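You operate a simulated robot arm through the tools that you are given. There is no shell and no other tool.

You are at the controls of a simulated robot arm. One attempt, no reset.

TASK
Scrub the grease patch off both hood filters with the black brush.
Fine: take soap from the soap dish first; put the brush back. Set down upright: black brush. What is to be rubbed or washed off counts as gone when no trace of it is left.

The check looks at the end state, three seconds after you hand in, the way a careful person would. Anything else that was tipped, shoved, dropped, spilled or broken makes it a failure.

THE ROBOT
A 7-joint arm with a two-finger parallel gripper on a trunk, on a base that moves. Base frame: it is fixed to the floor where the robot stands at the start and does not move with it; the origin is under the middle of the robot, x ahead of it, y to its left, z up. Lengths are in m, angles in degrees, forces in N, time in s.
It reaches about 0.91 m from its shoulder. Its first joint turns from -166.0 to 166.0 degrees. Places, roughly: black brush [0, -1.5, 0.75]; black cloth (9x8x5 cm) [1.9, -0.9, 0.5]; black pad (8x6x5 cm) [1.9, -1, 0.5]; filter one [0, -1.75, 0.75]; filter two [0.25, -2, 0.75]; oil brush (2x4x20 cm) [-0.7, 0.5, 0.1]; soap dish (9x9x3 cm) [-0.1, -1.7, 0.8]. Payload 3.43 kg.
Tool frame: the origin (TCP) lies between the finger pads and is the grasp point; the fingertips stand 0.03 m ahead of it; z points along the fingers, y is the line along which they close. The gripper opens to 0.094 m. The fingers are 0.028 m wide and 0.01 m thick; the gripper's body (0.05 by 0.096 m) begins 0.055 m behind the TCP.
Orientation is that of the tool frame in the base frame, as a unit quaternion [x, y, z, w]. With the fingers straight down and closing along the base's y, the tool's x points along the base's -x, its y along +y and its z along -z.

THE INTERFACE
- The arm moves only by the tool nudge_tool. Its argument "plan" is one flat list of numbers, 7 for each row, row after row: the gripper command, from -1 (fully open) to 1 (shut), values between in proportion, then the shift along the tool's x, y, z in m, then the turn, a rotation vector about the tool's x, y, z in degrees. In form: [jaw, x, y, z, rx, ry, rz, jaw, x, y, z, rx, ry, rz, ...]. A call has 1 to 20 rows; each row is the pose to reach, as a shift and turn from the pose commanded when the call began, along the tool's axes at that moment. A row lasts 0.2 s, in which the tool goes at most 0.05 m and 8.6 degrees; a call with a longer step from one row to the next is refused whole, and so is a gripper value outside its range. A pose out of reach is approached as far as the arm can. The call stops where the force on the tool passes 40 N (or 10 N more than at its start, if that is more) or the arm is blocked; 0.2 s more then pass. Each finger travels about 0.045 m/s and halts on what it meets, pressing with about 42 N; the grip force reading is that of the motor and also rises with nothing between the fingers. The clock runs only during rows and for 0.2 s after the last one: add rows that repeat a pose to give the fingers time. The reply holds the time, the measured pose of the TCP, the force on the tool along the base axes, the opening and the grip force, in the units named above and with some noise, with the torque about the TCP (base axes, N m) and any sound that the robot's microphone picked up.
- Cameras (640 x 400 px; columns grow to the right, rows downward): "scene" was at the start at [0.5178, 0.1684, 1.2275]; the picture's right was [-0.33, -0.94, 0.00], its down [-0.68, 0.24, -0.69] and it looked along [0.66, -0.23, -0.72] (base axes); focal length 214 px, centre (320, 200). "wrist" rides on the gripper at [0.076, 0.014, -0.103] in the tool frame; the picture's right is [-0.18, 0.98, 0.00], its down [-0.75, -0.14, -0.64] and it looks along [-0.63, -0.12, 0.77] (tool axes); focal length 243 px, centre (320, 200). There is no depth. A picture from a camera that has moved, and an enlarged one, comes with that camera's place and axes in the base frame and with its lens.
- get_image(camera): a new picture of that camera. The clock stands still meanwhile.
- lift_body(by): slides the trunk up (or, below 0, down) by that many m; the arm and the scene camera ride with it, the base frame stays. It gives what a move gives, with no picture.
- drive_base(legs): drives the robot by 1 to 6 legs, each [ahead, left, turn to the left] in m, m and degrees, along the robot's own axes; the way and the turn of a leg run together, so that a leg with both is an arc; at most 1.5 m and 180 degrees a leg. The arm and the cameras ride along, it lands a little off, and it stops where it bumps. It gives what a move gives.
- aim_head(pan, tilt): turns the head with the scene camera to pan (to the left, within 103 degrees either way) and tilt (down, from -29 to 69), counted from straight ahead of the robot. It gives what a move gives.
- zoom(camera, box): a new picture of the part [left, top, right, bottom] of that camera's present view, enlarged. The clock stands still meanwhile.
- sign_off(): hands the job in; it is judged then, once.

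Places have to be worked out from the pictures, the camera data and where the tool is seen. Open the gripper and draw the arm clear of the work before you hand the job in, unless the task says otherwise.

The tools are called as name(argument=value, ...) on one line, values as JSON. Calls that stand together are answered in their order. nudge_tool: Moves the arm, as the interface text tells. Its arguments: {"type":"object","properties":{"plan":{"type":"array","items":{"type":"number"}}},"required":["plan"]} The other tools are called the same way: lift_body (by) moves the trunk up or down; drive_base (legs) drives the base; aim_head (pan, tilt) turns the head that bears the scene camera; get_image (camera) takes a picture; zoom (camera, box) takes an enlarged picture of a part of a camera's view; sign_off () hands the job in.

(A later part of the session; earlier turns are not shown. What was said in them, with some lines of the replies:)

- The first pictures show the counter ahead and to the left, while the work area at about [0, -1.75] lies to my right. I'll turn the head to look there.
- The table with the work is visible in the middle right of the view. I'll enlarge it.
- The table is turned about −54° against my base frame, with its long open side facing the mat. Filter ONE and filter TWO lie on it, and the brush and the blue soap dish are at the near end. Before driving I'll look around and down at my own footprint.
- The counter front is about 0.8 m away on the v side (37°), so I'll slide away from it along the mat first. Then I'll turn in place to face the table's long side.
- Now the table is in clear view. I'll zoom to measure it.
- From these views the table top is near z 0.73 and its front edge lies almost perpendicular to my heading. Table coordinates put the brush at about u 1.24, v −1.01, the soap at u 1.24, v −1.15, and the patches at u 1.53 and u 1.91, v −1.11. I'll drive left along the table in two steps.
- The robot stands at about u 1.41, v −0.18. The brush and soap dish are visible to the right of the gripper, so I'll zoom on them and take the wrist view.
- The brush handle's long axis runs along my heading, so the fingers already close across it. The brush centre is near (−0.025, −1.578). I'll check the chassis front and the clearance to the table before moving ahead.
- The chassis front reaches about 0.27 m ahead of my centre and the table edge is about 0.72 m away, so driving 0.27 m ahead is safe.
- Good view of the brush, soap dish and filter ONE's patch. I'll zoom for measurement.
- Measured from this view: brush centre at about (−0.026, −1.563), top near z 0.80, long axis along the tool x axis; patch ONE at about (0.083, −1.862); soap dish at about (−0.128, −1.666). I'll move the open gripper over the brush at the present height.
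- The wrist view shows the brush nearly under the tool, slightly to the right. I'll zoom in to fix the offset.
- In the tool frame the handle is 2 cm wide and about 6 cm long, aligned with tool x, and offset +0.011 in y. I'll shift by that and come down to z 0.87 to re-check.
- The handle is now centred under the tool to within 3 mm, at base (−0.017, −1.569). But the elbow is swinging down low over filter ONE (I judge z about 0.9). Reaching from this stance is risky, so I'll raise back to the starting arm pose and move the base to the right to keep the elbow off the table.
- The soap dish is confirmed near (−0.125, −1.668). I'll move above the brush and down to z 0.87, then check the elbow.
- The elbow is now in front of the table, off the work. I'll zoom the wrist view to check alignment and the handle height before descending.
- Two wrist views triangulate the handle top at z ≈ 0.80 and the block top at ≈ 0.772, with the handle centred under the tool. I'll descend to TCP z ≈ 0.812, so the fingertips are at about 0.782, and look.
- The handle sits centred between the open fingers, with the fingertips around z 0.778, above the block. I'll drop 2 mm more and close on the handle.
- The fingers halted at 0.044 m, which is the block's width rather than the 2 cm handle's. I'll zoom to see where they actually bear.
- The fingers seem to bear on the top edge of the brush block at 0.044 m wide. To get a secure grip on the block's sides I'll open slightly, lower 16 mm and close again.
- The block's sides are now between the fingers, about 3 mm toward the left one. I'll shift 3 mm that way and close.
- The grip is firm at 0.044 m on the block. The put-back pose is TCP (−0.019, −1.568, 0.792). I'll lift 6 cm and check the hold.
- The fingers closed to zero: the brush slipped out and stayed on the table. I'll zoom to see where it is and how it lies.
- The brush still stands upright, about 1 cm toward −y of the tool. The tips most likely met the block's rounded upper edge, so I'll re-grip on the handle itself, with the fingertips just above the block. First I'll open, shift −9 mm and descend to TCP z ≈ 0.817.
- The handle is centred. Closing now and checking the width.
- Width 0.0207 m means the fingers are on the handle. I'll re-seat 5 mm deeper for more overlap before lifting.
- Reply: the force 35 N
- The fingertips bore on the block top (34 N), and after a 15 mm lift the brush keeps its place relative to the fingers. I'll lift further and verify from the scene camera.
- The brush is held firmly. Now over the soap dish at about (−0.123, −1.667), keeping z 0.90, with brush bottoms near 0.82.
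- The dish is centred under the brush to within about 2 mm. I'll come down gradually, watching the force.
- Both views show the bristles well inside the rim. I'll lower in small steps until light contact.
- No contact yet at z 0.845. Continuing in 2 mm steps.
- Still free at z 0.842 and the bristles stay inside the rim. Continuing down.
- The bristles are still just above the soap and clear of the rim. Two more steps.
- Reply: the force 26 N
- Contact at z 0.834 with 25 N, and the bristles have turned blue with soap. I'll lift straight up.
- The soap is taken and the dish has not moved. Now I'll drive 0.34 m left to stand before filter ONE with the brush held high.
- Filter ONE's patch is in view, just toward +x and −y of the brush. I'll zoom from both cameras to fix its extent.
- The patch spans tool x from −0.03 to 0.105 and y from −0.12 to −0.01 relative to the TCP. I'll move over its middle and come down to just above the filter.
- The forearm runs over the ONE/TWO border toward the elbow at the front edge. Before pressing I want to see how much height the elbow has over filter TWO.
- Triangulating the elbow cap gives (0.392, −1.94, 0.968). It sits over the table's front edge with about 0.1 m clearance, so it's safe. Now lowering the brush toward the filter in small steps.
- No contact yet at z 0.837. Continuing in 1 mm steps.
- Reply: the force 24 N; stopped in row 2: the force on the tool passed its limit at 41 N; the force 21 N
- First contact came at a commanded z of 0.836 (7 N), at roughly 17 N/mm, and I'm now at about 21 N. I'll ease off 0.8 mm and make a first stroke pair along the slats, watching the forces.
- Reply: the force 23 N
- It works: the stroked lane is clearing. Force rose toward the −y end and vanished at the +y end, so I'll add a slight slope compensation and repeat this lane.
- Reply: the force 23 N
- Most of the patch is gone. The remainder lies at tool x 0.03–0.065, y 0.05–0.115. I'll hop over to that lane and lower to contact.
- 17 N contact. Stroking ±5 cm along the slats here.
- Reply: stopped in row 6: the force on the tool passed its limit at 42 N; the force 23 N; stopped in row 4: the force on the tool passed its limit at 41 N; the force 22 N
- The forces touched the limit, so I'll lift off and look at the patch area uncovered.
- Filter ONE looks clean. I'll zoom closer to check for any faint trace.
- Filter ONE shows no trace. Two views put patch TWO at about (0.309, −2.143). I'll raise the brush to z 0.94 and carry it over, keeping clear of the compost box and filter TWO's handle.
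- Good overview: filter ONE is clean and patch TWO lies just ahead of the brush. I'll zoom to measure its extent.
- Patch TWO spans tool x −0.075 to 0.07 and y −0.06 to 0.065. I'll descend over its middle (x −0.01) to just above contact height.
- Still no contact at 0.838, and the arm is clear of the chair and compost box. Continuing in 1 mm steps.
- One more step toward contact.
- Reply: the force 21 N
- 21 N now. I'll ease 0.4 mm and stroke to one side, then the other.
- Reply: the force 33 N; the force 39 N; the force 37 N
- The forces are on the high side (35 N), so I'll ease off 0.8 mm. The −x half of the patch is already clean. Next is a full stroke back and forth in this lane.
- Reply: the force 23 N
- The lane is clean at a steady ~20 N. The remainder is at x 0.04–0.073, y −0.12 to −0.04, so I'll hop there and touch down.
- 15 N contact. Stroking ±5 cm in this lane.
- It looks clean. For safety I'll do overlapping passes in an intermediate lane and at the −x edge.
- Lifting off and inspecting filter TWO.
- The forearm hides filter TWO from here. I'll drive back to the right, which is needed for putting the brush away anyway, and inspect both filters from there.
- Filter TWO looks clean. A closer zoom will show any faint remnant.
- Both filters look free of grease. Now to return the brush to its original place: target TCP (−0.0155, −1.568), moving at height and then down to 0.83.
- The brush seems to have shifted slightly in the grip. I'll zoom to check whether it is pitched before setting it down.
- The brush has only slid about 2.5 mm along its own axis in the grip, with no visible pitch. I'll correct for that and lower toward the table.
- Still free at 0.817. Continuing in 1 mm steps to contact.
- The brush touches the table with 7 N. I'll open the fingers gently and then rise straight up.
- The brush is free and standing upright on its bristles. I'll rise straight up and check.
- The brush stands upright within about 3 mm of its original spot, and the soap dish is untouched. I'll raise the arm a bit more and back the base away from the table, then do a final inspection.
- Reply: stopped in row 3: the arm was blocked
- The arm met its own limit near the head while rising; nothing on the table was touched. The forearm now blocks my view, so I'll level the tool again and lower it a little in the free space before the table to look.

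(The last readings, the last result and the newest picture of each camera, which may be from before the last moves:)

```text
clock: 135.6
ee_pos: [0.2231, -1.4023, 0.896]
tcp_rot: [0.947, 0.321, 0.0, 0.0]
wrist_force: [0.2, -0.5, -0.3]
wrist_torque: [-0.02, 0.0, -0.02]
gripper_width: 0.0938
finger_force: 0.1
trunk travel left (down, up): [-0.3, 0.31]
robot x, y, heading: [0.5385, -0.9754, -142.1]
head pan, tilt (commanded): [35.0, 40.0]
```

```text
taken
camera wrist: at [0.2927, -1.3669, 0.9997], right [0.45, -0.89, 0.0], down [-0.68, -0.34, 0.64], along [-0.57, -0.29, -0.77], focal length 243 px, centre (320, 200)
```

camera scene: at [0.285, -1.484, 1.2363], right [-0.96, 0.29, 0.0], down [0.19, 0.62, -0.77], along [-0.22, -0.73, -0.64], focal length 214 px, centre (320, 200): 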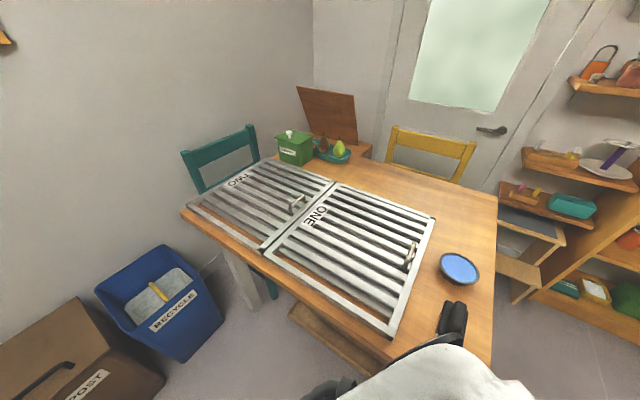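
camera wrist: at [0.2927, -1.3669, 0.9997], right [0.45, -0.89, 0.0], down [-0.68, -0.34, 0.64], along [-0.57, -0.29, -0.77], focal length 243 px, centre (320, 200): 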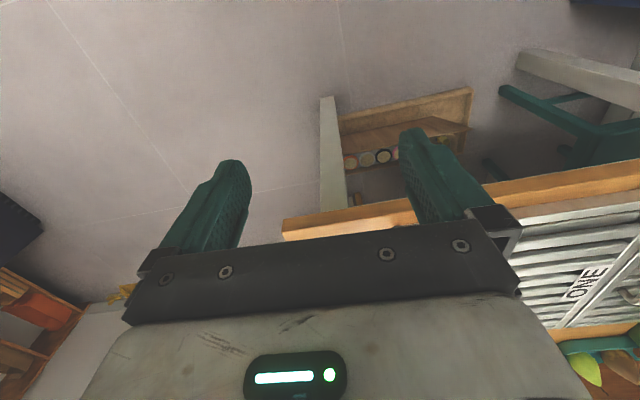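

Clear view of the whole table. I'll zoom on each filter and on the brush for the final check.

zoom(camera="scene", box=[180, 150, 340, 250])

zoom(camera="scene", box=[265, 180, 425, 280])

zoom(camera="scene", box=[400, 240, 520, 345])

```text
4.00 times, centred on (260, 200) of scene
camera zoom: at [0.285, -1.484, 1.2363], right [-0.96, 0.29, 0.0], down [0.19, 0.62, -0.77], along [-0.22, -0.73, -0.64], focal length 858 px, centre (560, 200)
```

zoom: 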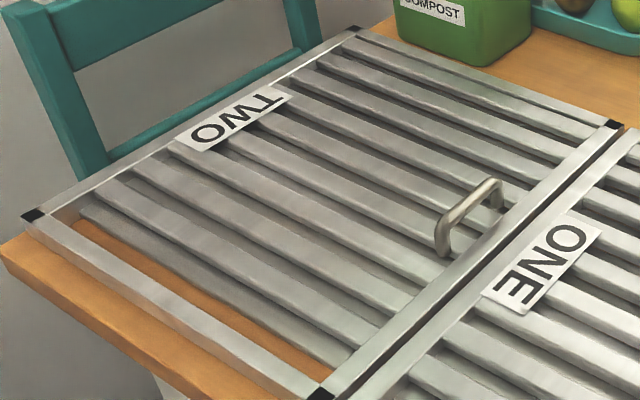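

```text
4.00 times, centred on (345, 230) of scene
camera zoom: at [0.285, -1.484, 1.2363], right [-0.96, 0.29, 0.0], down [0.19, 0.62, -0.77], along [-0.22, -0.73, -0.64], focal length 858 px, centre (220, 80)
```

zoom: 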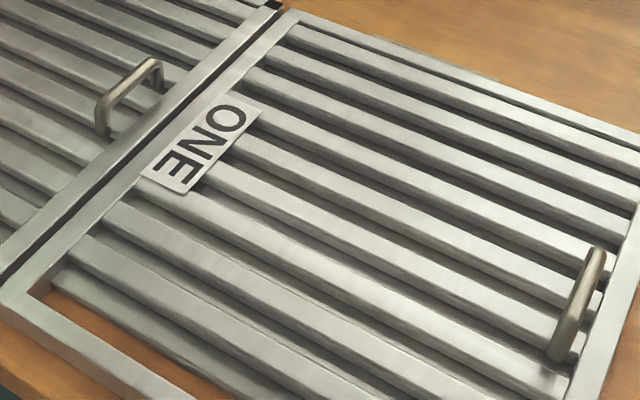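

```text
3.81 times, centred on (460, 292) of scene
camera zoom: at [0.285, -1.484, 1.2363], right [-0.96, 0.29, 0.0], down [0.19, 0.62, -0.77], along [-0.22, -0.73, -0.64], focal length 817 px, centre (-213, -152)
```

zoom: 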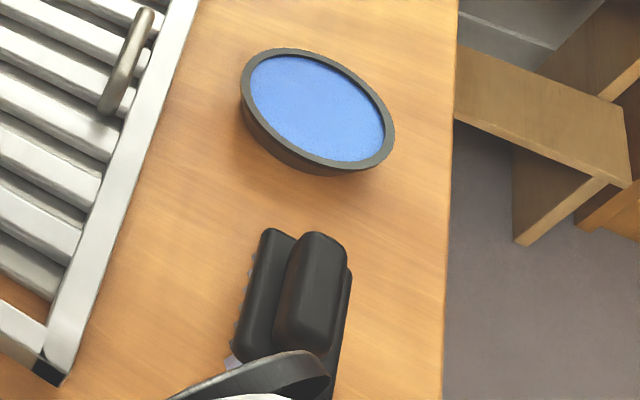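

Both filters show no trace of grease. The brush stands upright at its place, the soap dish and filters are where they were, and the gripper is open and clear of the table. Handing in.

sign_off()

```text
The job is handed in.
```

I scrubbed the grease patches off both hood filters and handed the job in. The last close-up pictures show no trace of grease on either filter.

- **Soap:** I dipped the brush in the soap dish once before scrubbing, and the bristles came out blue. That one dip served both filters.
- **Brush:** It stands upright on its bristles, about 3 mm from where it was. My first grip slipped when I lifted and pushed the brush about 1 cm along the table, still upright. I gripped it again by the handle and later put it back at its original spot.
- **Filters:** Pressing force reached 35–40 N in some strokes. Filter ONE's corner measures within 3 mm of where it was. Filter TWO's measures within about 1 cm, which is as fine as I could measure at that distance. The gap between the filters looks unchanged.
- **Rest of the table:** I saw nothing else moved, and the soap dish looks to be where it was.
- **Arm:** While rising after I set the brush down, the arm stopped as blocked, apparently near its own head or a joint limit. The gripper was well above the table at that point. The gripper is open, and the arm is clear of the table.
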